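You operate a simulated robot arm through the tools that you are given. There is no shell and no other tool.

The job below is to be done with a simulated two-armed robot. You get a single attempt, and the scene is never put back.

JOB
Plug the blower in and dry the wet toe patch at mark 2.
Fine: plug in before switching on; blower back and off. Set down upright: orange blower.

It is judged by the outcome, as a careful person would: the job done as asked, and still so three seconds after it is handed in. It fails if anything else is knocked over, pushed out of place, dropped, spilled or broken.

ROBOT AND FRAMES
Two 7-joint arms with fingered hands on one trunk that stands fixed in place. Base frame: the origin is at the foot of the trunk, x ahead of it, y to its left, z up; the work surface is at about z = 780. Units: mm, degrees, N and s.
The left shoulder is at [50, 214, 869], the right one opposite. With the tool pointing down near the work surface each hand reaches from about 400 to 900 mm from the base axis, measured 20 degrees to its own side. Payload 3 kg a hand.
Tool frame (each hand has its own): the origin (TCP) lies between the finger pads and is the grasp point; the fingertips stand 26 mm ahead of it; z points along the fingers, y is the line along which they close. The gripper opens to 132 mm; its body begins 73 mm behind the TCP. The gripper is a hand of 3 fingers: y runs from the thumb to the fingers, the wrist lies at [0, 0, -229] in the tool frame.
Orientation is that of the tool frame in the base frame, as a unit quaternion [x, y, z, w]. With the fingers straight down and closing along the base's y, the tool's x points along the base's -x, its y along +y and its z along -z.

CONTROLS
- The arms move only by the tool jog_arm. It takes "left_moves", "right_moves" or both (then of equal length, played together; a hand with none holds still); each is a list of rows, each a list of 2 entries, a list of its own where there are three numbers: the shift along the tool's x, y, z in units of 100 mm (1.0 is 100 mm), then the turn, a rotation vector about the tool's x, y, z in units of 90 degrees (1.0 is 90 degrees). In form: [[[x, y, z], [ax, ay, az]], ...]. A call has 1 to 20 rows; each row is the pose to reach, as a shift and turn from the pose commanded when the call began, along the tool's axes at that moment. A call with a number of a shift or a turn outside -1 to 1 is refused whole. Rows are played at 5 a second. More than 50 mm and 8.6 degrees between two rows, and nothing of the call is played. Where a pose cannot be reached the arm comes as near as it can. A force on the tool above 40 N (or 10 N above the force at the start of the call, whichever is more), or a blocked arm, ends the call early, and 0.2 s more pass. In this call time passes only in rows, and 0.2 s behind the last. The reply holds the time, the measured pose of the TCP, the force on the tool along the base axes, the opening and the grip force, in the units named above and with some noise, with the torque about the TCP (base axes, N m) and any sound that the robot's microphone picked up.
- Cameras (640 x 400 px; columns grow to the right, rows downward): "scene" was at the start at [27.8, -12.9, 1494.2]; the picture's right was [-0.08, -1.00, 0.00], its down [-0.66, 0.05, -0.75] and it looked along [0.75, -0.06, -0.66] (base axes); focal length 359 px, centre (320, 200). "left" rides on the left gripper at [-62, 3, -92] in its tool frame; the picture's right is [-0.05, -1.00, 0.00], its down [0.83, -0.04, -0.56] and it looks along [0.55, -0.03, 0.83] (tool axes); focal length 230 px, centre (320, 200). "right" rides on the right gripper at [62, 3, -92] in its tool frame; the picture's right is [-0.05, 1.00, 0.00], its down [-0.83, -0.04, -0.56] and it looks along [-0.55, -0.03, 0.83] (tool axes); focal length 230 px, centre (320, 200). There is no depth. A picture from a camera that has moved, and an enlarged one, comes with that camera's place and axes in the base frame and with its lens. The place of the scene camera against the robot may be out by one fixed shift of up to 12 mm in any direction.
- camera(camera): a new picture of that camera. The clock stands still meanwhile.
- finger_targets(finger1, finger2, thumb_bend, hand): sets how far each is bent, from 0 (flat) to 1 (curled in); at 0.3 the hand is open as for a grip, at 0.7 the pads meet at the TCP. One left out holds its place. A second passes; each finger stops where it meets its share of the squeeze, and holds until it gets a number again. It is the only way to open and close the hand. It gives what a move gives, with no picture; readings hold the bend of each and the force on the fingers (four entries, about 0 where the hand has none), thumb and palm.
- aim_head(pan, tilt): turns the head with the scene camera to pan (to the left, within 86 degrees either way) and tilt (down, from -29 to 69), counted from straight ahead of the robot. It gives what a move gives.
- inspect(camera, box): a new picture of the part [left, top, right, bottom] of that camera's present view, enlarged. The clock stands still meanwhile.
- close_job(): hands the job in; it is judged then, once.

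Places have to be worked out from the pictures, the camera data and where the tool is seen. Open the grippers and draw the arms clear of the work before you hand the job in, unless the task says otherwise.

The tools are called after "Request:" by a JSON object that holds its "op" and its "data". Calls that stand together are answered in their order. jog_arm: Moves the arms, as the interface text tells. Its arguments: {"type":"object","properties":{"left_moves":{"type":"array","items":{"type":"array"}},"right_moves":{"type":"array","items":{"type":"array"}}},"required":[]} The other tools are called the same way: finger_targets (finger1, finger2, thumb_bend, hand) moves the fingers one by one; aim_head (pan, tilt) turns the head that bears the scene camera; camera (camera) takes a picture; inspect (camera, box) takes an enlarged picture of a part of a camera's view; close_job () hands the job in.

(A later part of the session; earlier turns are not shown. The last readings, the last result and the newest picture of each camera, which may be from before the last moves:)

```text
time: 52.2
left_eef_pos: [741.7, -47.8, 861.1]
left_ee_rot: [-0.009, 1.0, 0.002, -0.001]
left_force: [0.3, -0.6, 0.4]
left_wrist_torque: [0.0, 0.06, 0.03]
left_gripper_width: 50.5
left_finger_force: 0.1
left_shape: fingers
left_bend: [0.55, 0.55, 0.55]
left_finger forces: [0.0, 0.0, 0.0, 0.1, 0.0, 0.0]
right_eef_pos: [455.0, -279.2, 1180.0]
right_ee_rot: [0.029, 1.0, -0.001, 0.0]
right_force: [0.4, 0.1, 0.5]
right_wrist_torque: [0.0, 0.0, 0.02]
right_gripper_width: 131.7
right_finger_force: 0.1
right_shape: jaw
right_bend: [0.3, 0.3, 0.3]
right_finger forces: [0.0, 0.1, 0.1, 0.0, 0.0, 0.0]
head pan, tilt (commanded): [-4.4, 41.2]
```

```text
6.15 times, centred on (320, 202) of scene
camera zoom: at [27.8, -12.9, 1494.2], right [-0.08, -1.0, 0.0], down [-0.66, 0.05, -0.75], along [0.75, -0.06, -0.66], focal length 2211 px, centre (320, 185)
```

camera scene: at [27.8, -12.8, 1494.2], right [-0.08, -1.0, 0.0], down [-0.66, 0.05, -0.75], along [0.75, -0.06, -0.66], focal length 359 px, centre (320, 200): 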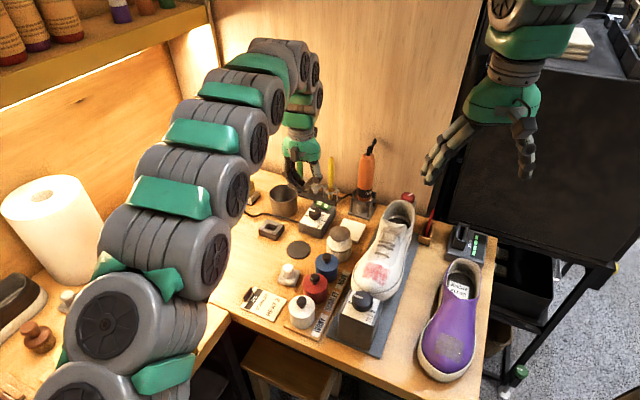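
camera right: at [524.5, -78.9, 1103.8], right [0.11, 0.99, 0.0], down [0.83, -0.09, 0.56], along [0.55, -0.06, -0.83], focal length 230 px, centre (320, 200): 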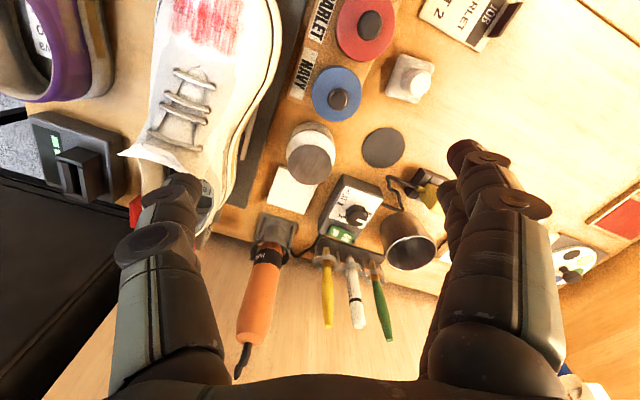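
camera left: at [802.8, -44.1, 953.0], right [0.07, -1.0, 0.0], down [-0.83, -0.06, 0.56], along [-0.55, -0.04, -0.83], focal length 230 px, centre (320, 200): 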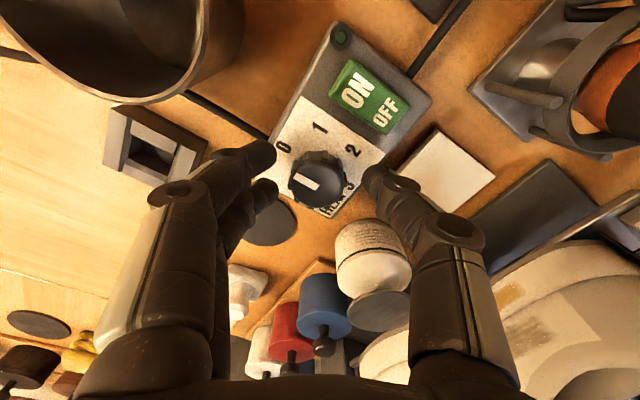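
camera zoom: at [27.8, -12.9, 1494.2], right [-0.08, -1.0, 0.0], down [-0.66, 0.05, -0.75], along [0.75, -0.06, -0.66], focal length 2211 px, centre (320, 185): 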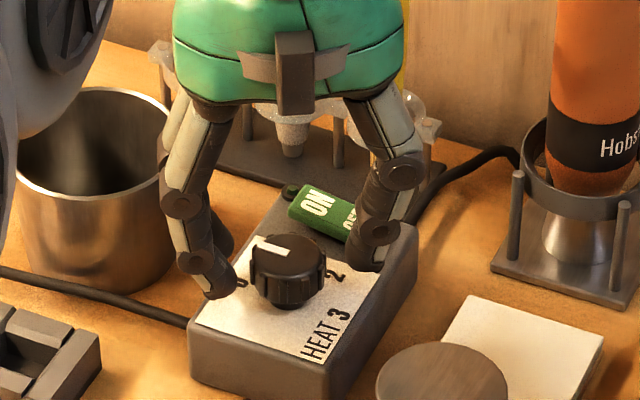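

Fingers straddle the knob clear of plate and rocker. I close on the knob.

Request:
{"op": "finger_targets", "data": {"hand": "left", "finger1": 0.7, "finger2": 0.7, "thumb_bend": 0.7}}

Request:
{"op": "camera", "data": {"camera": "left"}}

Request:
{"op": "inspect", "data": {"camera": "scene", "box": [290, 170, 350, 235]}}

```text
time: 53.2
left_eef_pos: [741.0, -48.8, 860.9]
left_ee_rot: [-0.008, 1.0, 0.001, 0.0]
left_force: [1.7, -0.3, -4.8]
left_wrist_torque: [0.03, 0.01, 0.0]
left_gripper_width: 21.4
left_finger_force: 8.6
left_shape: fingers
left_bend: [0.66, 0.63, 0.66]
left_finger forces: [3.1, 5.2, 0.0, 0.0, 8.3, 0.1]
right_eef_pos: [454.8, -279.5, 1181.3]
right_ee_rot: [0.03, 1.0, 0.0, 0.001]
right_force: [0.6, 0.3, 0.2]
right_wrist_torque: [0.01, -0.02, 0.0]
right_gripper_width: 132.0
right_finger_force: 0.1
right_shape: jaw
right_bend: [0.3, 0.3, 0.3]
right_finger forces: [0.1, 0.1, 0.0, 0.0, 0.0, 0.0]
head pan, tilt (commanded): [-4.4, 41.2]
```

```text
taken
camera left: at [802.8, -44.0, 952.9], right [0.07, -1.0, 0.0], down [-0.83, -0.06, 0.56], along [-0.55, -0.04, -0.83], focal length 230 px, centre (320, 200)
```

left: 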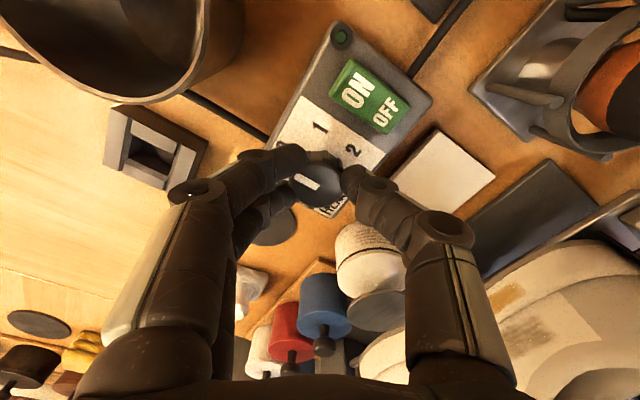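

```text
6.15 times, centred on (320, 202) of scene
camera zoom: at [27.9, -12.9, 1494.2], right [-0.08, -1.0, 0.0], down [-0.66, 0.05, -0.75], along [0.75, -0.06, -0.66], focal length 2211 px, centre (320, 185)
```

zoom: 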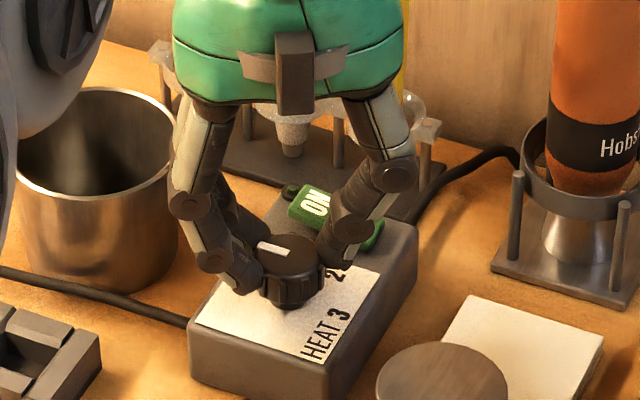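

Gripped at about 8 N. I turn the knob 60° clockwise (positive about tool z) in eight steps.

Request:
{"op": "jog_arm", "data": {"left_moves": [[[0, 0, 0], [0, 0, 0.084]], [[0, 0, 0], [0, 0, 0.167]], [[0, 0, 0], [0, 0, 0.25]], [[0, 0, 0], [0, 0, 0.334]], [[0, 0, 0], [0, 0, 0.417]], [[0, 0, 0], [0, 0, 0.5]], [[0, 0, 0], [0, 0, 0.584]], [[0, 0, 0], [0, 0, 0.667]]]}}

Request:
{"op": "inspect", "data": {"camera": "left", "box": [240, 50, 400, 230]}}

Request:
{"op": "inspect", "data": {"camera": "scene", "box": [290, 170, 350, 235]}}

```text
time: 55.0
left_eef_pos: [740.4, -49.8, 860.3]
left_ee_rot: [0.495, 0.869, 0.0, -0.001]
left_force: [-3.5, -7.2, 0.2]
left_wrist_torque: [-0.2, 0.15, 0.07]
left_gripper_width: 21.1
left_finger_force: 9.9
left_shape: fingers
left_bend: [0.67, 0.64, 0.66]
left_finger forces: [2.5, 3.6, 0.0, 0.0, 13.3, 0.0]
right_eef_pos: [455.1, -280.0, 1182.3]
right_ee_rot: [0.029, 1.0, 0.0, 0.0]
right_force: [0.6, -0.3, 0.6]
right_wrist_torque: [-0.03, 0.01, -0.01]
right_gripper_width: 131.9
right_finger_force: 0.0
right_shape: jaw
right_bend: [0.3, 0.3, 0.3]
right_finger forces: [0.0, 0.0, 0.0, 0.0, 0.0, 0.0]
head pan, tilt (commanded): [-4.4, 41.2]
```

```text
2.22 times, centred on (320, 140) of left
camera zoom: at [775.3, -100.7, 952.6], right [-0.83, -0.56, 0.0], down [-0.46, 0.69, 0.56], along [-0.31, 0.46, -0.83], focal length 511 px, centre (320, 333)
```

zoom: 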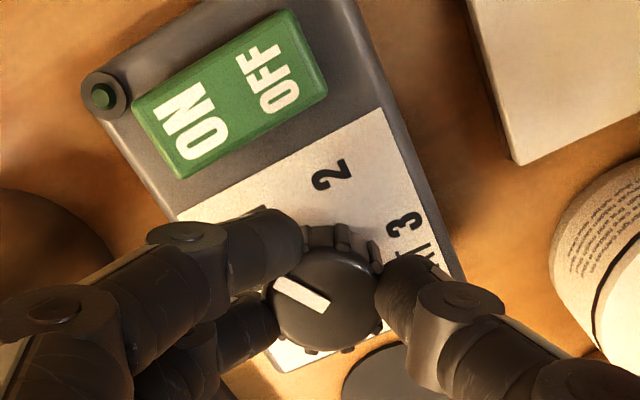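

```text
6.15 times, centred on (320, 202) of scene
camera zoom: at [27.8, -13.0, 1494.2], right [-0.08, -1.0, 0.0], down [-0.66, 0.05, -0.75], along [0.75, -0.06, -0.66], focal length 2211 px, centre (320, 185)
```

zoom: 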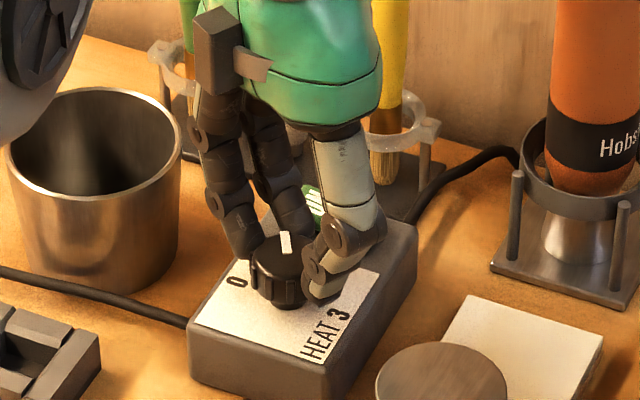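

The pointer now points at 1. I open slightly, raise 28 mm, turn the hand back 60°, and come down again for the second turn.

Request:
{"op": "finger_targets", "data": {"hand": "left", "finger1": 0.58, "finger2": 0.58, "thumb_bend": 0.58}}

Request:
{"op": "jog_arm", "data": {"left_moves": [[[0, 0, -0.14], [0, 0, 0]], [[0, 0, -0.28], [0, 0, 0]], [[0, 0, -0.28], [0, 0, -0.084]], [[0, 0, -0.28], [0, 0, -0.167]], [[0, 0, -0.28], [0, 0, -0.25]], [[0, 0, -0.28], [0, 0, -0.334]], [[0, 0, -0.28], [0, 0, -0.417]], [[0, 0, -0.28], [0, 0, -0.5]], [[0, 0, -0.28], [0, 0, -0.584]], [[0, 0, -0.28], [0, 0, -0.667]]]}}

Request:
{"op": "inspect", "data": {"camera": "left", "box": [240, 50, 400, 230]}}

```text
time: 56.0
left_eef_pos: [741.1, -47.6, 860.0]
left_ee_rot: [0.492, 0.87, 0.0, -0.001]
left_force: [0.0, 0.7, 0.5]
left_wrist_torque: [-0.03, -0.03, 0.02]
left_gripper_width: 43.9
left_finger_force: 0.2
left_shape: fingers
left_bend: [0.57, 0.57, 0.57]
left_finger forces: [0.0, 0.1, 0.0, 0.1, 0.0, 0.0]
right_eef_pos: [455.8, -279.4, 1181.2]
right_ee_rot: [0.03, 1.0, -0.001, 0.001]
right_force: [-0.6, -0.2, 1.4]
right_wrist_torque: [0.01, 0.01, 0.0]
right_gripper_width: 131.9
right_finger_force: 0.0
right_shape: jaw
right_bend: [0.3, 0.3, 0.3]
right_finger forces: [0.1, 0.1, 0.0, 0.0, 0.0, 0.1]
head pan, tilt (commanded): [-4.4, 41.2]
```

```text
time: 58.2
left_eef_pos: [739.8, -47.9, 888.1]
left_ee_rot: [-0.01, 1.0, 0.001, 0.0]
left_force: [-0.8, -0.2, -0.1]
left_wrist_torque: [-0.02, 0.0, 0.0]
left_gripper_width: 44.1
left_finger_force: 0.0
left_shape: fingers
left_bend: [0.57, 0.57, 0.57]
left_finger forces: [0.0, 0.0, 0.0, 0.0, 0.0, 0.0]
right_eef_pos: [455.0, -279.4, 1180.9]
right_ee_rot: [0.03, 1.0, 0.0, 0.0]
right_force: [0.1, -0.8, -0.6]
right_wrist_torque: [-0.04, 0.0, -0.03]
right_gripper_width: 131.8
right_finger_force: 0.2
right_shape: jaw
right_bend: [0.3, 0.3, 0.3]
right_finger forces: [0.1, 0.0, 0.0, 0.1, 0.0, 0.0]
head pan, tilt (commanded): [-4.4, 41.2]
```

```text
2.22 times, centred on (320, 140) of left
camera zoom: at [802.9, -43.7, 981.0], right [0.07, -1.0, 0.0], down [-0.83, -0.06, 0.56], along [-0.55, -0.04, -0.83], focal length 511 px, centre (320, 333)
```

zoom: 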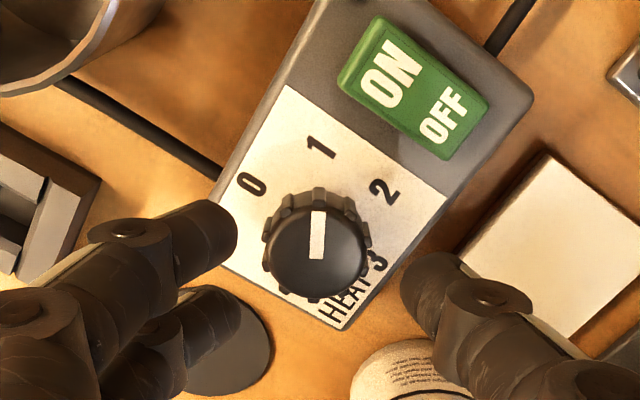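

The pointer is on 1. I lower again, grip the knob and turn another 60°.

Request:
{"op": "jog_arm", "data": {"left_moves": [[[0, 0, 0.14], [0, 0, 0]], [[0, 0, 0.28], [0, 0, 0]]]}}

Request:
{"op": "finger_targets", "data": {"hand": "left", "finger1": 0.7, "finger2": 0.7, "thumb_bend": 0.7}}

Request:
{"op": "jog_arm", "data": {"left_moves": [[[0, 0, 0], [0, 0, 0.084]], [[0, 0, 0], [0, 0, 0.167]], [[0, 0, 0], [0, 0, 0.25]], [[0, 0, 0], [0, 0, 0.334]], [[0, 0, 0], [0, 0, 0.417]], [[0, 0, 0], [0, 0, 0.5]], [[0, 0, 0], [0, 0, 0.584]], [[0, 0, 0], [0, 0, 0.675]]]}}

Request:
{"op": "inspect", "data": {"camera": "left", "box": [240, 50, 400, 230]}}

```text
time: 58.8
left_eef_pos: [740.9, -48.3, 862.0]
left_ee_rot: [-0.009, 1.0, 0.0, 0.0]
left_force: [-0.2, -0.3, 0.4]
left_wrist_torque: [-0.02, -0.01, 0.02]
left_gripper_width: 44.0
left_finger_force: 0.2
left_shape: fingers
left_bend: [0.57, 0.57, 0.57]
left_finger forces: [0.0, 0.0, 0.0, 0.0, 0.0, 0.1]
right_eef_pos: [456.3, -279.7, 1181.1]
right_ee_rot: [0.03, 1.0, 0.0, 0.0]
right_force: [-0.2, -0.9, -1.3]
right_wrist_torque: [-0.02, 0.02, -0.01]
right_gripper_width: 131.8
right_finger_force: 0.0
right_shape: jaw
right_bend: [0.3, 0.3, 0.3]
right_finger forces: [0.0, 0.0, 0.1, 0.0, 0.0, 0.1]
head pan, tilt (commanded): [-4.4, 41.2]
```

```text
time: 59.8
left_eef_pos: [739.8, -48.7, 862.0]
left_ee_rot: [-0.009, 1.0, 0.001, 0.0]
left_force: [0.8, 1.4, -3.8]
left_wrist_torque: [0.03, -0.01, 0.01]
left_gripper_width: 21.6
left_finger_force: 8.3
left_shape: fingers
left_bend: [0.65, 0.63, 0.66]
left_finger forces: [3.3, 5.5, 0.1, 0.0, 7.6, 0.0]
right_eef_pos: [455.7, -279.3, 1181.5]
right_ee_rot: [0.03, 1.0, 0.0, 0.0]
right_force: [-0.4, 0.6, 0.4]
right_wrist_torque: [0.0, -0.01, -0.01]
right_gripper_width: 131.8
right_finger_force: 0.0
right_shape: jaw
right_bend: [0.3, 0.3, 0.3]
right_finger forces: [0.1, 0.1, 0.0, 0.0, 0.0, 0.1]
head pan, tilt (commanded): [-4.4, 41.2]
```

```text
time: 61.6
left_eef_pos: [741.1, -49.0, 860.6]
left_ee_rot: [0.499, 0.867, 0.002, -0.001]
left_force: [-7.4, -2.9, -1.2]
left_wrist_torque: [-0.07, 0.19, 0.06]
left_gripper_width: 21.2
left_finger_force: 9.2
left_shape: fingers
left_bend: [0.67, 0.64, 0.66]
left_finger forces: [1.8, 4.5, 0.0, 0.0, 12.7, 0.1]
right_eef_pos: [456.0, -279.8, 1180.9]
right_ee_rot: [0.029, 1.0, 0.0, 0.0]
right_force: [-0.5, -0.8, -0.5]
right_wrist_torque: [0.02, 0.04, -0.01]
right_gripper_width: 131.9
right_finger_force: 0.1
right_shape: jaw
right_bend: [0.3, 0.3, 0.3]
right_finger forces: [0.1, 0.0, 0.1, 0.0, 0.0, 0.0]
head pan, tilt (commanded): [-4.4, 41.2]
```

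```text
2.22 times, centred on (320, 140) of left
camera zoom: at [774.6, -101.1, 953.3], right [-0.84, -0.55, 0.0], down [-0.45, 0.7, 0.56], along [-0.3, 0.47, -0.83], focal length 511 px, centre (320, 333)
```

zoom: 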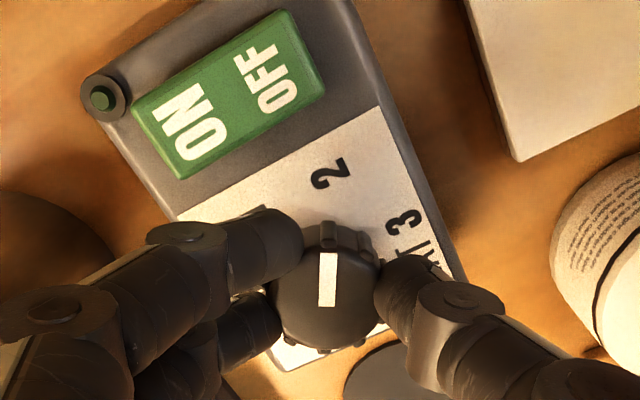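

The pointer now points at 2. I release, raise the hand and check.

Request:
{"op": "finger_targets", "data": {"hand": "left", "finger1": 0.58, "finger2": 0.58, "thumb_bend": 0.58}}

Request:
{"op": "jog_arm", "data": {"left_moves": [[[0, 0, -0.2], [0, 0, 0]], [[0, 0, -0.4], [0, 0, 0]], [[0, 0, -0.6], [0, 0, 0]]]}}

Request:
{"op": "inspect", "data": {"camera": "left", "box": [240, 20, 400, 200]}}

Request:
{"op": "inspect", "data": {"camera": "scene", "box": [290, 170, 350, 235]}}

```text
time: 62.6
left_eef_pos: [740.3, -48.9, 862.1]
left_ee_rot: [0.499, 0.867, 0.0, 0.0]
left_force: [-0.1, -0.6, 0.0]
left_wrist_torque: [-0.01, 0.0, 0.0]
left_gripper_width: 44.1
left_finger_force: 0.1
left_shape: fingers
left_bend: [0.57, 0.57, 0.57]
left_finger forces: [0.0, 0.0, 0.1, 0.1, 0.1, 0.0]
right_eef_pos: [455.8, -280.4, 1180.9]
right_ee_rot: [0.03, 1.0, 0.0, 0.0]
right_force: [-1.2, -0.3, 0.2]
right_wrist_torque: [0.02, 0.06, 0.01]
right_gripper_width: 131.9
right_finger_force: 0.0
right_shape: jaw
right_bend: [0.3, 0.3, 0.3]
right_finger forces: [0.0, 0.0, 0.0, 0.1, 0.1, 0.1]
head pan, tilt (commanded): [-4.4, 41.2]
```

```text
time: 63.4
left_eef_pos: [740.8, -46.8, 921.5]
left_ee_rot: [0.498, 0.867, 0.0, 0.0]
left_force: [-0.1, 0.9, -0.3]
left_wrist_torque: [-0.03, 0.05, -0.02]
left_gripper_width: 43.7
left_finger_force: 0.0
left_shape: fingers
left_bend: [0.57, 0.57, 0.57]
left_finger forces: [0.1, 0.1, 0.0, 0.1, 0.1, 0.1]
right_eef_pos: [455.0, -279.6, 1182.5]
right_ee_rot: [0.029, 1.0, 0.001, 0.0]
right_force: [0.0, -0.2, -0.6]
right_wrist_torque: [-0.01, -0.02, -0.01]
right_gripper_width: 132.2
right_finger_force: 0.0
right_shape: jaw
right_bend: [0.3, 0.3, 0.3]
right_finger forces: [0.1, 0.1, 0.0, 0.1, 0.0, 0.1]
head pan, tilt (commanded): [-4.4, 41.2]
```

```text
2.22 times, centred on (320, 110) of left
camera zoom: at [775.1, -99.3, 1013.3], right [-0.84, -0.55, 0.0], down [-0.46, 0.69, 0.56], along [-0.3, 0.47, -0.83], focal length 511 px, centre (320, 400)
```

zoom: 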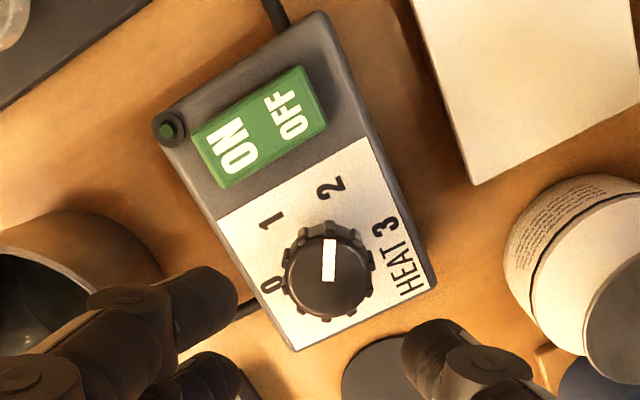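

```text
6.15 times, centred on (320, 202) of scene
camera zoom: at [27.8, -12.9, 1494.2], right [-0.08, -1.0, 0.0], down [-0.66, 0.05, -0.75], along [0.75, -0.06, -0.66], focal length 2211 px, centre (320, 185)
```

zoom: 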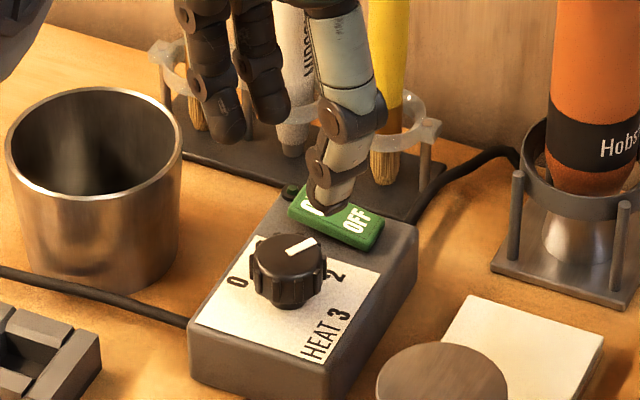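

The dial reads 2. Now I look closely at the blower and its stand from the scene camera before bringing the right hand in.

Request:
{"op": "inspect", "data": {"camera": "scene", "box": [330, 130, 410, 225]}}

Request:
{"op": "inspect", "data": {"camera": "scene", "box": [340, 190, 440, 310]}}

```text
4.21 times, centred on (370, 178) of scene
camera zoom: at [27.8, -12.9, 1494.2], right [-0.08, -1.0, 0.0], down [-0.66, 0.05, -0.75], along [0.75, -0.06, -0.66], focal length 1513 px, centre (110, 295)
```

zoom: 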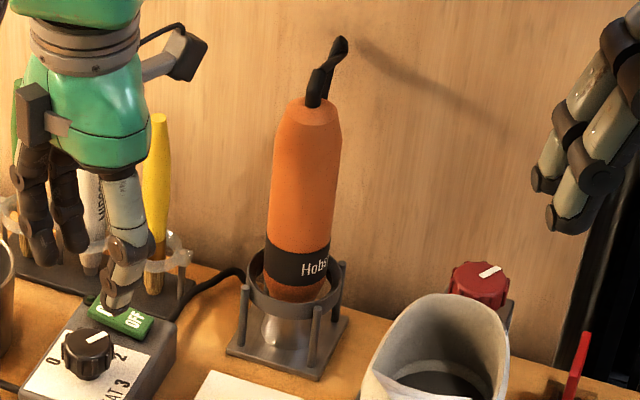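

```text
3.33 times, centred on (390, 250) of scene
camera zoom: at [27.8, -12.9, 1494.2], right [-0.08, -1.0, 0.0], down [-0.66, 0.05, -0.75], along [0.75, -0.06, -0.66], focal length 1198 px, centre (87, 33)
```

zoom: 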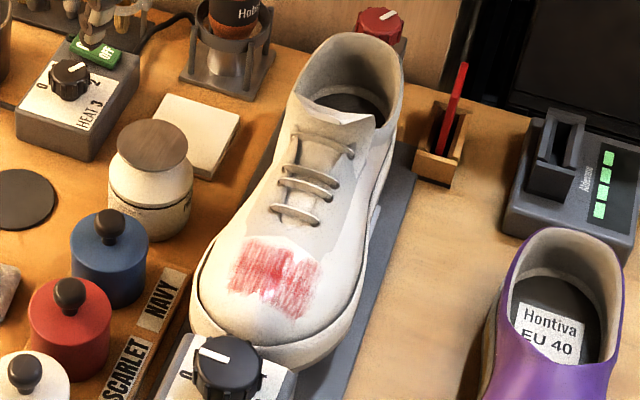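

The blower stands at about (777, -190), top z ≈ 980 with its cord stub to z ≈ 1026, and must be lifted clear of the ring (top z ≈ 854). I move the left hand aside, and swing the right hand forward with a 45° tilt so it can grip the blower body from the robot's side.

Request:
{"op": "jog_arm", "data": {"left_moves": [[[0.15, 0.05, -0.1], [0, 0, 0]], [[0.29, 0.09, -0.2], [0, 0, 0]], [[0.44, 0.14, -0.3], [0, 0, 0]], [[0.58, 0.19, -0.4], [0, 0, 0]], [[0.73, 0.23, -0.5], [0, 0, 0]], [[0.88, 0.28, -0.6], [0, 0, 0]]], "right_moves": [[[-0.145, 0.084, 0.067], [0, -0.0833, 0]], [[-0.29, 0.168, 0.133], [0, -0.1667, 0]], [[-0.435, 0.252, 0.2], [0, -0.25, 0]], [[-0.58, 0.336, 0.267], [0, -0.3333, 0]], [[-0.725, 0.42, 0.333], [0, -0.4167, 0]], [[-0.871, 0.503, 0.4], [0, -0.5, 0]]]}}

Request:
{"op": "camera", "data": {"camera": "right"}}

Request:
{"op": "camera", "data": {"camera": "scene"}}

```text
time: 64.8
left_eef_pos: [720.1, 41.7, 979.0]
left_ee_rot: [0.498, 0.867, 0.002, -0.001]
left_force: [0.2, 0.5, -1.6]
left_wrist_torque: [0.01, 0.07, 0.01]
left_gripper_width: 43.8
left_finger_force: 0.2
left_shape: fingers
left_bend: [0.57, 0.57, 0.57]
left_finger forces: [0.0, 0.1, 0.0, 0.1, 0.0, 0.0]
right_eef_pos: [543.6, -234.2, 1141.9]
right_ee_rot: [0.028, 0.923, -0.012, 0.385]
right_force: [-0.7, -0.4, 0.3]
right_wrist_torque: [0.01, -0.03, 0.0]
right_gripper_width: 131.9
right_finger_force: 0.0
right_shape: jaw
right_bend: [0.3, 0.3, 0.3]
right_finger forces: [0.0, 0.1, 0.0, 0.1, 0.0, 0.0]
head pan, tilt (commanded): [-4.4, 41.2]
```

```text
taken
camera right: at [435.8, -226.2, 1163.1], right [0.09, 0.99, 0.04], down [0.19, -0.05, 0.98], along [0.98, -0.09, -0.19], focal length 230 px, centre (320, 200)
```

right: 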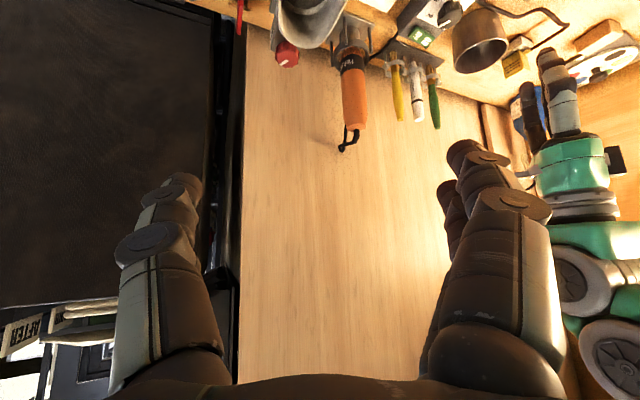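

```text
taken
camera scene: at [27.8, -12.8, 1494.2], right [-0.08, -1.0, 0.0], down [-0.66, 0.05, -0.75], along [0.75, -0.06, -0.66], focal length 359 px, centre (320, 200)
```

scene: 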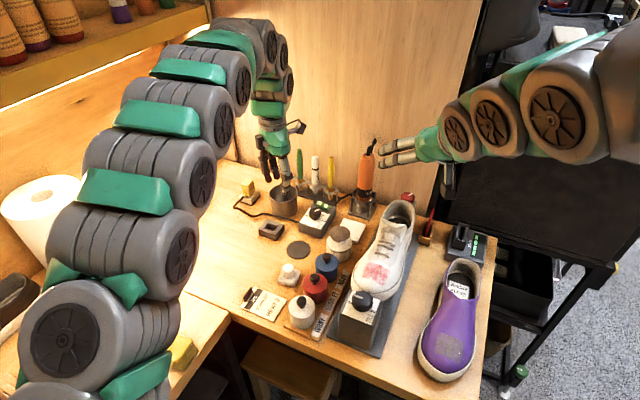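

The tilted right hand views the blower from the front (picture upside down). I enlarge it to measure its axis.

Request:
{"op": "inspect", "data": {"camera": "right", "box": [300, 0, 420, 165]}}

```text
2.42 times, centred on (360, 82) of right
camera zoom: at [435.8, -226.2, 1163.1], right [0.09, 0.99, 0.04], down [0.19, -0.05, 0.98], along [0.98, -0.09, -0.19], focal length 558 px, centre (223, 485)
```

zoom: 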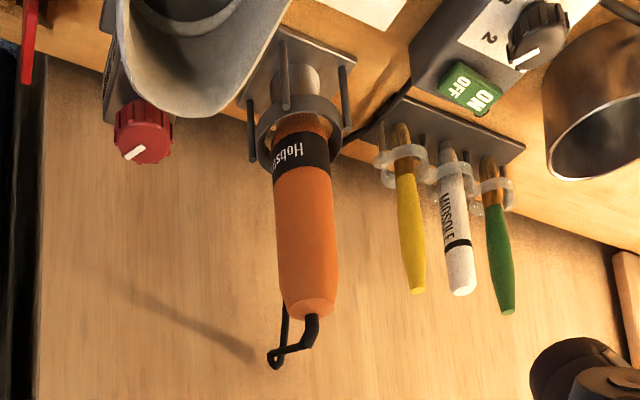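

The blower axis is near (776, -195). I pre-close the right fingers to 0.46 and advance along the tool axis to a pre-grasp point about 110 mm short of the blower.

Request:
{"op": "finger_targets", "data": {"hand": "right", "finger1": 0.46, "finger2": 0.46, "thumb_bend": 0.46}}

Request:
{"op": "jog_arm", "data": {"right_moves": [[[-0.015, 0.07, 0.25], [0, 0, 0]], [[-0.03, 0.14, 0.5], [0, 0, 0]], [[-0.045, 0.21, 0.75], [0, 0, 0]], [[-0.063, 0.272, 1.0], [0, 0, 0]]]}}

Request:
{"op": "camera", "data": {"camera": "right"}}

Request:
{"op": "inspect", "data": {"camera": "scene", "box": [320, 100, 460, 230]}}

```text
time: 65.8
left_eef_pos: [719.6, 42.3, 979.8]
left_ee_rot: [0.498, 0.867, 0.0, -0.001]
left_force: [-0.4, -0.1, -0.6]
left_wrist_torque: [0.0, -0.01, 0.04]
left_gripper_width: 44.0
left_finger_force: 0.1
left_shape: fingers
left_bend: [0.57, 0.57, 0.57]
left_finger forces: [0.0, 0.1, 0.0, 0.0, 0.0, 0.0]
right_eef_pos: [542.9, -234.5, 1140.9]
right_ee_rot: [0.028, 0.924, -0.011, 0.382]
right_force: [-0.3, 0.2, -0.3]
right_wrist_torque: [-0.02, -0.02, -0.02]
right_gripper_width: 82.0
right_finger_force: 0.0
right_shape: fingers
right_bend: [0.46, 0.46, 0.46]
right_finger forces: [0.0, 0.0, 0.0, 0.0, 0.1, 0.0]
head pan, tilt (commanded): [-4.4, 41.2]
```

```text
time: 66.8
left_eef_pos: [719.2, 42.5, 981.0]
left_ee_rot: [0.499, 0.867, 0.0, -0.002]
left_force: [-0.4, -0.5, 0.3]
left_wrist_torque: [0.02, 0.03, -0.03]
left_gripper_width: 44.2
left_finger_force: 0.1
left_shape: fingers
left_bend: [0.57, 0.57, 0.57]
left_finger forces: [0.0, 0.0, 0.1, 0.0, 0.1, 0.0]
right_eef_pos: [620.9, -209.4, 1073.9]
right_ee_rot: [0.027, 0.924, -0.011, 0.382]
right_force: [-1.0, 0.1, -0.4]
right_wrist_torque: [0.01, 0.02, 0.01]
right_gripper_width: 81.8
right_finger_force: 0.1
right_shape: fingers
right_bend: [0.46, 0.46, 0.46]
right_finger forces: [0.1, 0.0, 0.0, 0.1, 0.0, 0.1]
head pan, tilt (commanded): [-4.4, 41.2]
```

```text
taken
camera right: at [512.4, -201.9, 1096.1], right [0.1, 0.99, 0.04], down [0.19, -0.05, 0.98], along [0.98, -0.09, -0.2], focal length 230 px, centre (320, 200)
```

right: 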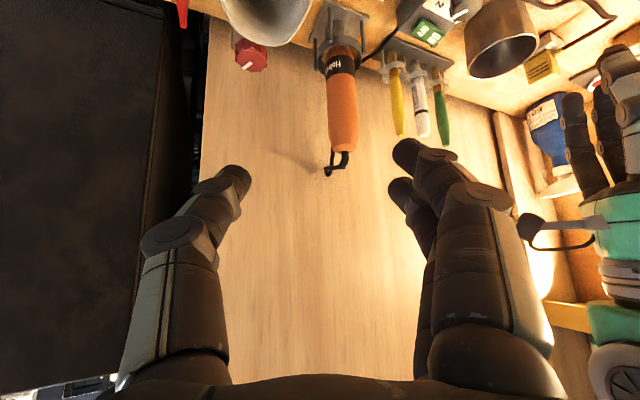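

```text
3.08 times, centred on (390, 165) of scene
camera zoom: at [27.9, -12.9, 1494.2], right [-0.08, -1.0, 0.0], down [-0.66, 0.05, -0.75], along [0.75, -0.06, -0.66], focal length 1106 px, centre (105, 308)
```

zoom: 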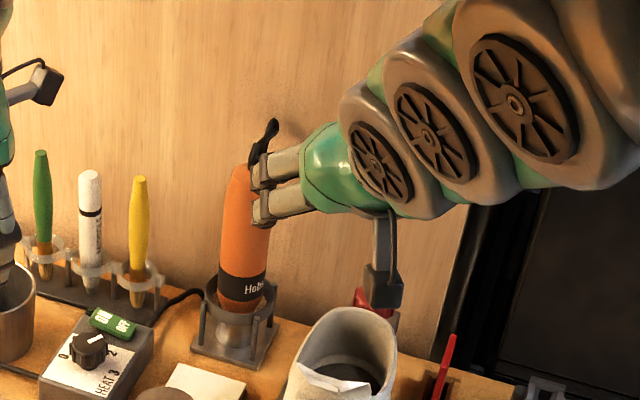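

On track: blower axis y ≈ -196. I advance to the pre-grasp point.

Request:
{"op": "jog_arm", "data": {"right_moves": [[[-0.02, 0.06, 0.25], [0, 0, 0]], [[-0.04, 0.12, 0.5], [0, 0, 0]], [[-0.06, 0.18, 0.75], [0, 0, 0]], [[-0.077, 0.234, 0.992], [0, 0, 0]]]}}

Request:
{"op": "camera", "data": {"camera": "right"}}

Request:
{"op": "inspect", "data": {"camera": "scene", "box": [310, 100, 450, 230]}}

```text
time: 67.8
left_eef_pos: [720.1, 41.6, 980.5]
left_ee_rot: [0.499, 0.867, 0.001, 0.0]
left_force: [0.3, -1.0, 0.2]
left_wrist_torque: [-0.03, 0.04, 0.0]
left_gripper_width: 43.9
left_finger_force: 0.0
left_shape: fingers
left_bend: [0.57, 0.57, 0.57]
left_finger forces: [0.0, 0.1, 0.1, 0.0, 0.0, 0.0]
right_eef_pos: [697.3, -190.5, 1008.1]
right_ee_rot: [0.027, 0.924, -0.011, 0.382]
right_force: [0.4, 0.0, 0.3]
right_wrist_torque: [-0.01, -0.02, 0.04]
right_gripper_width: 82.0
right_finger_force: 0.0
right_shape: fingers
right_bend: [0.46, 0.46, 0.46]
right_finger forces: [0.0, 0.1, 0.0, 0.0, 0.0, 0.1]
head pan, tilt (commanded): [-4.4, 41.2]
```

```text
taken
camera right: at [589.6, -182.4, 1031.9], right [0.1, 0.99, 0.04], down [0.19, -0.06, 0.98], along [0.98, -0.09, -0.2], focal length 230 px, centre (320, 200)
```

right: 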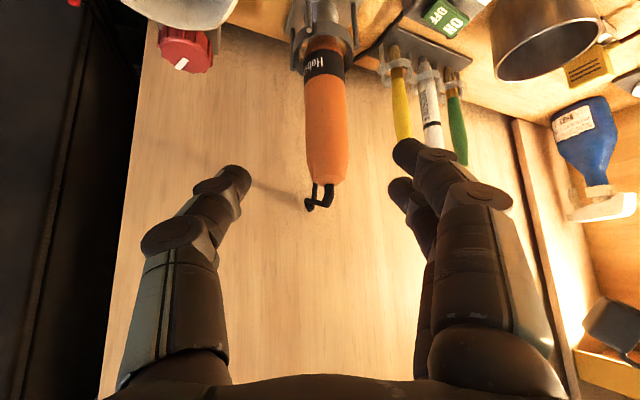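

```text
3.08 times, centred on (380, 165) of scene
camera zoom: at [27.9, -12.9, 1494.2], right [-0.08, -1.0, 0.0], down [-0.66, 0.05, -0.75], along [0.75, -0.06, -0.66], focal length 1106 px, centre (135, 308)
```

zoom: 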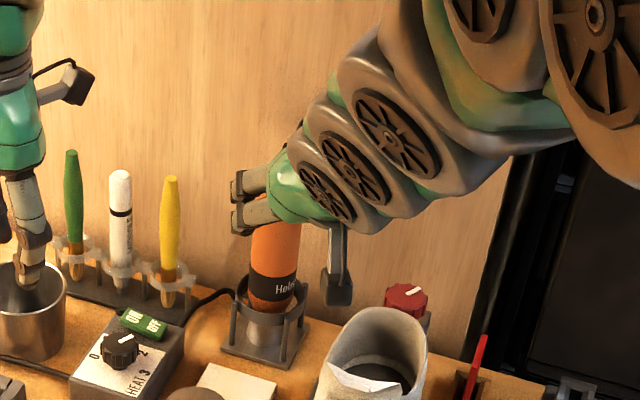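

The blower lies nearly on the approach line. I zoom to measure the remaining sideways offset.

Request:
{"op": "inspect", "data": {"camera": "right", "box": [240, 20, 440, 220]}}

```text
2.00 times, centred on (340, 120) of right
camera zoom: at [589.6, -182.4, 1031.9], right [0.1, 0.99, 0.04], down [0.19, -0.06, 0.98], along [0.98, -0.09, -0.2], focal length 460 px, centre (280, 360)
```

zoom: 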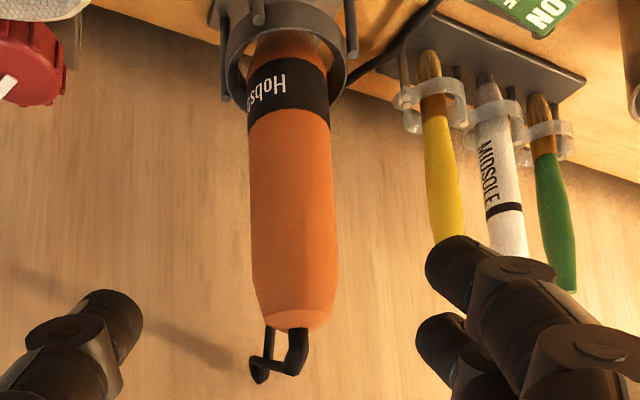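

The blower axis is 5.5 mm to +y of the approach line and about 38 mm thick. I narrow the fingers a little, shift 5.5 mm and advance most of the way.

Request:
{"op": "finger_targets", "data": {"hand": "right", "finger1": 0.49, "finger2": 0.49, "thumb_bend": 0.49}}

Request:
{"op": "jog_arm", "data": {"right_moves": [[[0, 0.055, 0], [0, 0, 0]], [[0, 0.055, 0.2], [0, 0, 0]], [[0, 0.055, 0.4], [0, 0, 0]], [[0, 0.055, 0.6], [0, 0, 0]], [[0, 0.055, 0.8], [0, 0, 0]]]}}

Request:
{"op": "camera", "data": {"camera": "right"}}

Request:
{"op": "inspect", "data": {"camera": "scene", "box": [310, 120, 430, 225]}}

```text
time: 68.8
left_eef_pos: [719.5, 40.8, 979.3]
left_ee_rot: [0.499, 0.867, 0.0, -0.001]
left_force: [0.6, -0.5, 0.1]
left_wrist_torque: [-0.01, 0.0, 0.02]
left_gripper_width: 44.2
left_finger_force: 0.1
left_shape: fingers
left_bend: [0.57, 0.57, 0.57]
left_finger forces: [0.0, 0.1, 0.1, 0.0, 0.0, 0.0]
right_eef_pos: [697.6, -190.2, 1011.4]
right_ee_rot: [0.027, 0.923, -0.011, 0.383]
right_force: [-0.3, 0.0, -0.8]
right_wrist_torque: [0.01, -0.01, 0.01]
right_gripper_width: 71.7
right_finger_force: 0.0
right_shape: fingers
right_bend: [0.49, 0.49, 0.49]
right_finger forces: [0.0, 0.0, 0.0, 0.0, 0.1, 0.1]
head pan, tilt (commanded): [-4.4, 41.2]
```

```text
time: 70.0
left_eef_pos: [719.1, 41.4, 980.9]
left_ee_rot: [0.499, 0.867, 0.0, 0.0]
left_force: [0.6, 0.3, -0.1]
left_wrist_torque: [0.05, 0.0, 0.02]
left_gripper_width: 44.0
left_finger_force: 0.0
left_shape: fingers
left_bend: [0.57, 0.57, 0.57]
left_finger forces: [0.0, 0.0, 0.1, 0.0, 0.1, 0.1]
right_eef_pos: [755.9, -188.8, 955.1]
right_ee_rot: [0.026, 0.923, -0.011, 0.383]
right_force: [0.2, -1.0, 0.0]
right_wrist_torque: [0.0, -0.01, -0.01]
right_gripper_width: 71.8
right_finger_force: 0.0
right_shape: fingers
right_bend: [0.49, 0.49, 0.49]
right_finger forces: [0.0, 0.0, 0.0, 0.1, 0.0, 0.1]
head pan, tilt (commanded): [-4.4, 41.2]
```

```text
taken
camera right: at [647.7, -181.6, 977.3], right [0.09, 0.99, 0.04], down [0.19, -0.05, 0.98], along [0.98, -0.09, -0.2], focal length 230 px, centre (320, 200)
```

right: 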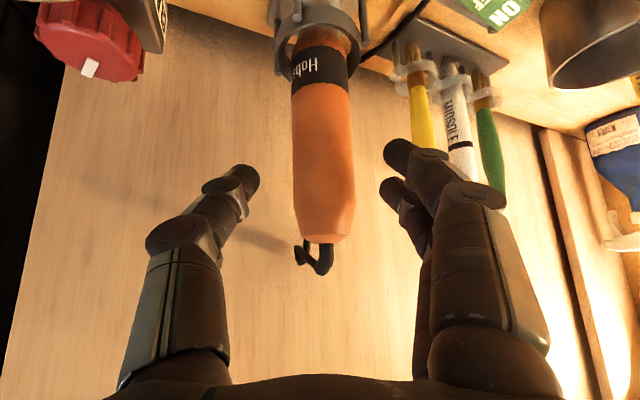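

```text
3.81 times, centred on (370, 172) of scene
camera zoom: at [27.9, -12.9, 1494.2], right [-0.08, -1.0, 0.0], down [-0.66, 0.05, -0.75], along [0.75, -0.06, -0.66], focal length 1369 px, centre (130, 305)
```

zoom: 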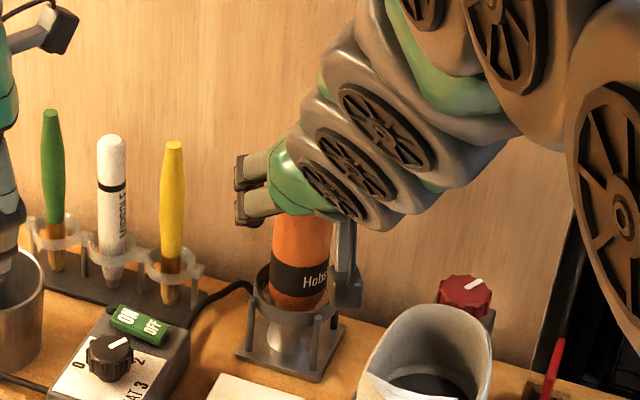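

The pads are laterally centred. Recomputing from the stand's base plate, the axis is farther back, at x ≈ 792, so I advance another 28 mm and look again.

Request:
{"op": "jog_arm", "data": {"right_moves": [[[-0.015, 0, 0.14], [0, 0, 0]], [[-0.03, 0, 0.28], [0, 0, 0]]]}}

Request:
{"op": "camera", "data": {"camera": "right"}}

Request:
{"op": "inspect", "data": {"camera": "scene", "box": [310, 120, 430, 225]}}

```text
time: 70.6
left_eef_pos: [720.2, 42.1, 980.1]
left_ee_rot: [0.499, 0.867, 0.001, 0.0]
left_force: [0.0, 0.0, 0.3]
left_wrist_torque: [0.03, -0.01, 0.0]
left_gripper_width: 43.9
left_finger_force: 0.2
left_shape: fingers
left_bend: [0.57, 0.57, 0.57]
left_finger forces: [0.0, 0.0, 0.0, 0.0, 0.0, 0.0]
right_eef_pos: [777.6, -192.0, 938.5]
right_ee_rot: [0.027, 0.924, -0.012, 0.382]
right_force: [0.7, -0.2, 0.2]
right_wrist_torque: [-0.02, 0.04, 0.0]
right_gripper_width: 72.1
right_finger_force: 0.1
right_shape: fingers
right_bend: [0.49, 0.49, 0.49]
right_finger forces: [0.0, 0.1, 0.1, 0.1, 0.0, 0.0]
head pan, tilt (commanded): [-4.4, 41.2]
```

```text
taken
camera right: at [669.3, -184.1, 959.7], right [0.1, 0.99, 0.04], down [0.19, -0.05, 0.98], along [0.98, -0.09, -0.2], focal length 230 px, centre (320, 200)
```

right: 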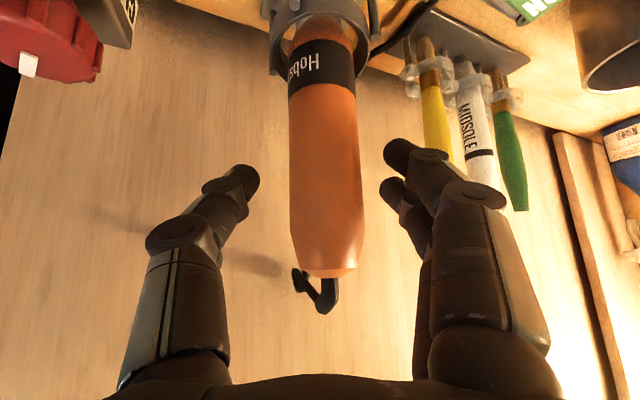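

```text
3.81 times, centred on (370, 172) of scene
camera zoom: at [27.9, -12.9, 1494.2], right [-0.08, -1.0, 0.0], down [-0.66, 0.05, -0.75], along [0.75, -0.06, -0.66], focal length 1369 px, centre (130, 305)
```

zoom: 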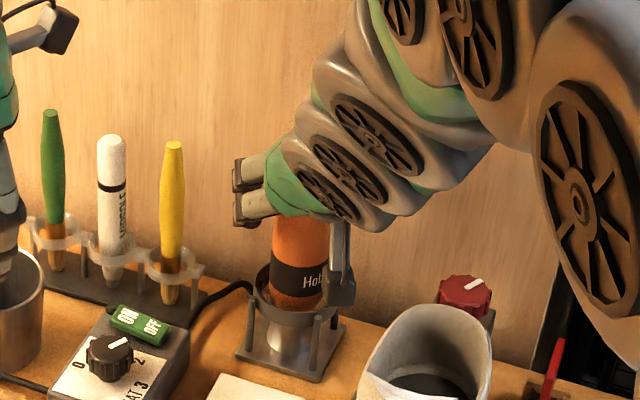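

I zoom for the body's apparent width to judge the remaining distance.

Request:
{"op": "inspect", "data": {"camera": "right", "box": [240, 0, 420, 320]}}

Request:
{"op": "inspect", "data": {"camera": "scene", "box": [345, 185, 385, 225]}}

```text
1.25 times, centred on (330, 160) of right
camera zoom: at [669.3, -184.1, 959.7], right [0.1, 0.99, 0.04], down [0.19, -0.05, 0.98], along [0.98, -0.09, -0.2], focal length 288 px, centre (308, 250)
```

zoom: 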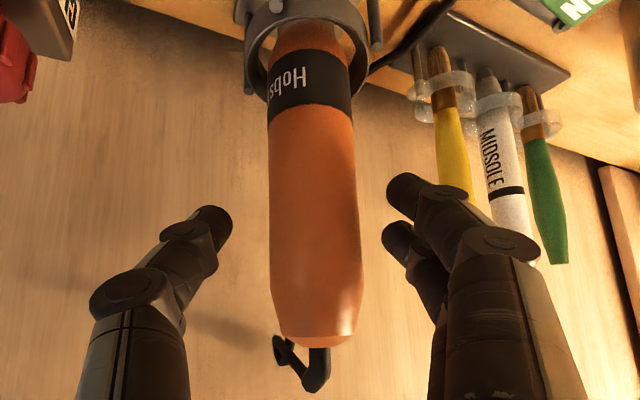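

```text
10.00 times, centred on (365, 205) of scene
camera zoom: at [27.9, -12.9, 1494.2], right [-0.08, -1.0, 0.0], down [-0.66, 0.05, -0.75], along [0.75, -0.06, -0.66], focal length 3593 px, centre (-130, 150)
```

zoom: 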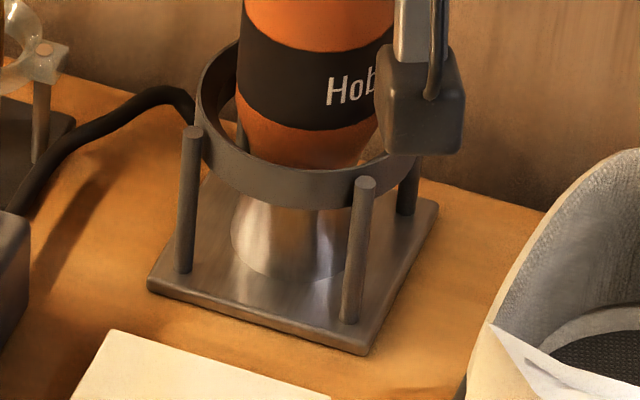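

The body is about 42 mm thick, which puts its axis ~20 mm further along the tool axis and ~4 mm to +y. I make that last advance.

Request:
{"op": "jog_arm", "data": {"right_moves": [[[0, 0.035, 0.1], [0, 0, 0]], [[0, 0.035, 0.2], [0, 0, 0]]]}}

Request:
{"op": "camera", "data": {"camera": "right"}}

Request:
{"op": "inspect", "data": {"camera": "scene", "box": [310, 120, 430, 225]}}

```text
time: 71.2
left_eef_pos: [721.0, 40.4, 980.3]
left_ee_rot: [0.499, 0.867, 0.0, 0.0]
left_force: [-0.3, 0.2, 0.7]
left_wrist_torque: [0.0, 0.02, -0.03]
left_gripper_width: 44.0
left_finger_force: 0.0
left_shape: fingers
left_bend: [0.57, 0.57, 0.57]
left_finger forces: [0.0, 0.0, 0.1, 0.0, 0.1, 0.1]
right_eef_pos: [792.6, -188.9, 924.6]
right_ee_rot: [0.027, 0.923, -0.01, 0.384]
right_force: [0.0, 0.2, 0.1]
right_wrist_torque: [0.0, 0.02, 0.0]
right_gripper_width: 71.8
right_finger_force: 0.1
right_shape: fingers
right_bend: [0.49, 0.49, 0.49]
right_finger forces: [0.0, 0.1, 0.0, 0.0, 0.0, 0.1]
head pan, tilt (commanded): [-4.4, 41.2]
```

```text
taken
camera right: at [684.5, -180.9, 945.9], right [0.1, 0.99, 0.04], down [0.19, -0.06, 0.98], along [0.98, -0.09, -0.2], focal length 230 px, centre (320, 200)
```

right: 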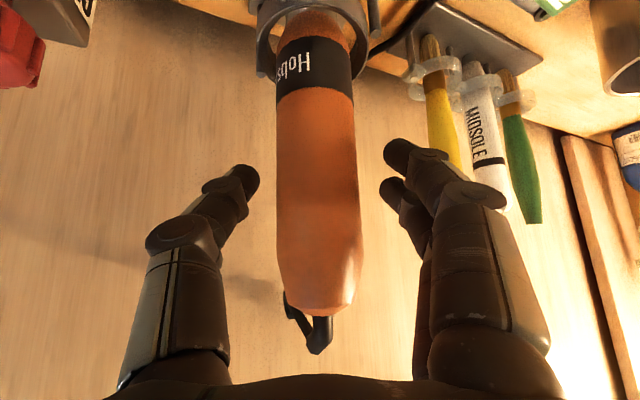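

```text
3.81 times, centred on (370, 172) of scene
camera zoom: at [27.9, -12.9, 1494.2], right [-0.08, -1.0, 0.0], down [-0.66, 0.05, -0.75], along [0.75, -0.06, -0.66], focal length 1369 px, centre (130, 305)
```

zoom: 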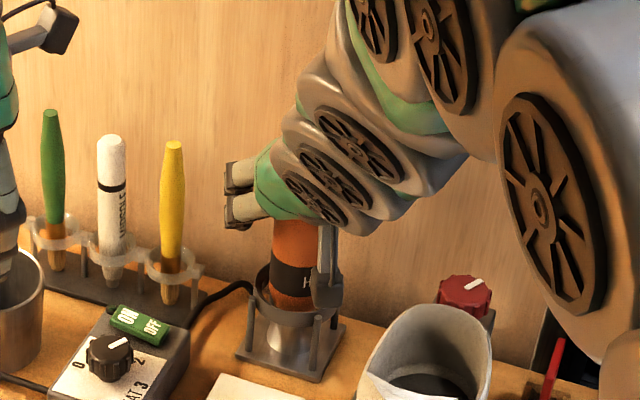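

Centred with the axis a few mm ahead. I advance 5 mm more and close on the body in two steps.

Request:
{"op": "jog_arm", "data": {"right_moves": [[[0, 0, 0.05], [0, 0, 0]]]}}

Request:
{"op": "finger_targets", "data": {"hand": "right", "finger1": 0.56, "finger2": 0.56, "thumb_bend": 0.56}}

Request:
{"op": "camera", "data": {"camera": "right"}}

```text
time: 71.6
left_eef_pos: [721.0, 40.2, 980.2]
left_ee_rot: [0.498, 0.867, 0.001, -0.001]
left_force: [0.4, -0.2, 0.4]
left_wrist_torque: [0.04, 0.0, 0.0]
left_gripper_width: 44.1
left_finger_force: 0.1
left_shape: fingers
left_bend: [0.57, 0.57, 0.57]
left_finger forces: [0.1, 0.0, 0.0, 0.0, 0.0, 0.0]
right_eef_pos: [795.7, -189.5, 921.0]
right_ee_rot: [0.027, 0.923, -0.012, 0.383]
right_force: [0.1, 0.8, -0.3]
right_wrist_torque: [-0.01, 0.0, 0.03]
right_gripper_width: 72.0
right_finger_force: 0.0
right_shape: fingers
right_bend: [0.49, 0.49, 0.49]
right_finger forces: [0.0, 0.0, 0.0, 0.0, 0.1, 0.1]
head pan, tilt (commanded): [-4.4, 41.2]
```

```text
time: 72.6
left_eef_pos: [720.4, 42.4, 979.2]
left_ee_rot: [0.499, 0.867, 0.0, -0.001]
left_force: [-0.3, 0.5, 0.2]
left_wrist_torque: [-0.01, 0.02, 0.02]
left_gripper_width: 44.2
left_finger_force: 0.0
left_shape: fingers
left_bend: [0.57, 0.57, 0.57]
left_finger forces: [0.1, 0.0, 0.1, 0.0, 0.0, 0.0]
right_eef_pos: [795.2, -188.4, 919.4]
right_ee_rot: [0.027, 0.923, -0.011, 0.383]
right_force: [0.0, 0.1, 0.0]
right_wrist_torque: [0.01, 0.01, 0.01]
right_gripper_width: 48.5
right_finger_force: 0.0
right_shape: fingers
right_bend: [0.56, 0.56, 0.56]
right_finger forces: [0.0, 0.0, 0.1, 0.0, 0.0, 0.0]
head pan, tilt (commanded): [-4.4, 41.2]
```

```text
taken
camera right: at [687.7, -181.2, 941.6], right [0.1, 0.99, 0.04], down [0.19, -0.05, 0.98], along [0.98, -0.09, -0.2], focal length 230 px, centre (320, 200)
```

right: 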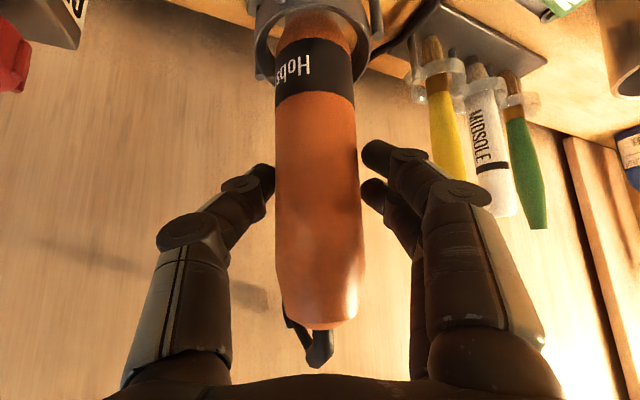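

Evenly straddling with no contact yet. I squeeze.

Request:
{"op": "finger_targets", "data": {"hand": "right", "finger1": 0.7, "finger2": 0.7, "thumb_bend": 0.7}}

Request:
{"op": "camera", "data": {"camera": "right"}}

Request:
{"op": "inspect", "data": {"camera": "scene", "box": [310, 120, 430, 225]}}

```text
time: 73.6
left_eef_pos: [720.7, 42.1, 979.7]
left_ee_rot: [0.498, 0.867, 0.0, -0.001]
left_force: [0.0, -0.5, 0.1]
left_wrist_torque: [-0.01, -0.01, 0.03]
left_gripper_width: 44.3
left_finger_force: 0.1
left_shape: fingers
left_bend: [0.57, 0.57, 0.57]
left_finger forces: [0.1, 0.0, 0.1, 0.1, 0.0, 0.1]
right_eef_pos: [795.4, -188.3, 921.0]
right_ee_rot: [0.027, 0.924, -0.011, 0.382]
right_force: [-0.5, 0.4, -0.6]
right_wrist_torque: [0.07, 0.05, 0.02]
right_gripper_width: 35.7
right_finger_force: 11.9
right_shape: fingers
right_bend: [0.6, 0.65, 0.64]
right_finger forces: [8.4, 3.6, 0.1, 0.0, 12.3, 0.0]
head pan, tilt (commanded): [-4.4, 41.2]
```

```text
taken
camera right: at [687.7, -181.2, 941.5], right [0.1, 0.99, 0.04], down [0.19, -0.05, 0.98], along [0.98, -0.09, -0.2], focal length 230 px, centre (320, 200)
```

right: 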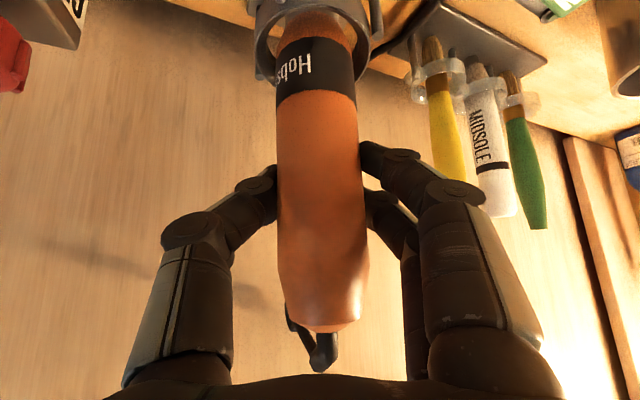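

```text
3.81 times, centred on (370, 172) of scene
camera zoom: at [27.9, -12.9, 1494.2], right [-0.08, -1.0, 0.0], down [-0.66, 0.05, -0.75], along [0.75, -0.06, -0.66], focal length 1369 px, centre (130, 305)
```

zoom: 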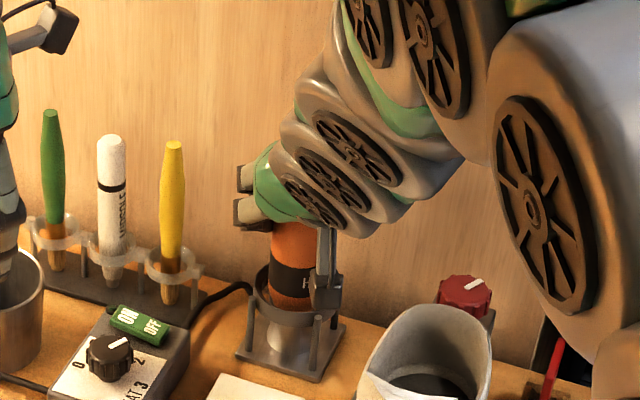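

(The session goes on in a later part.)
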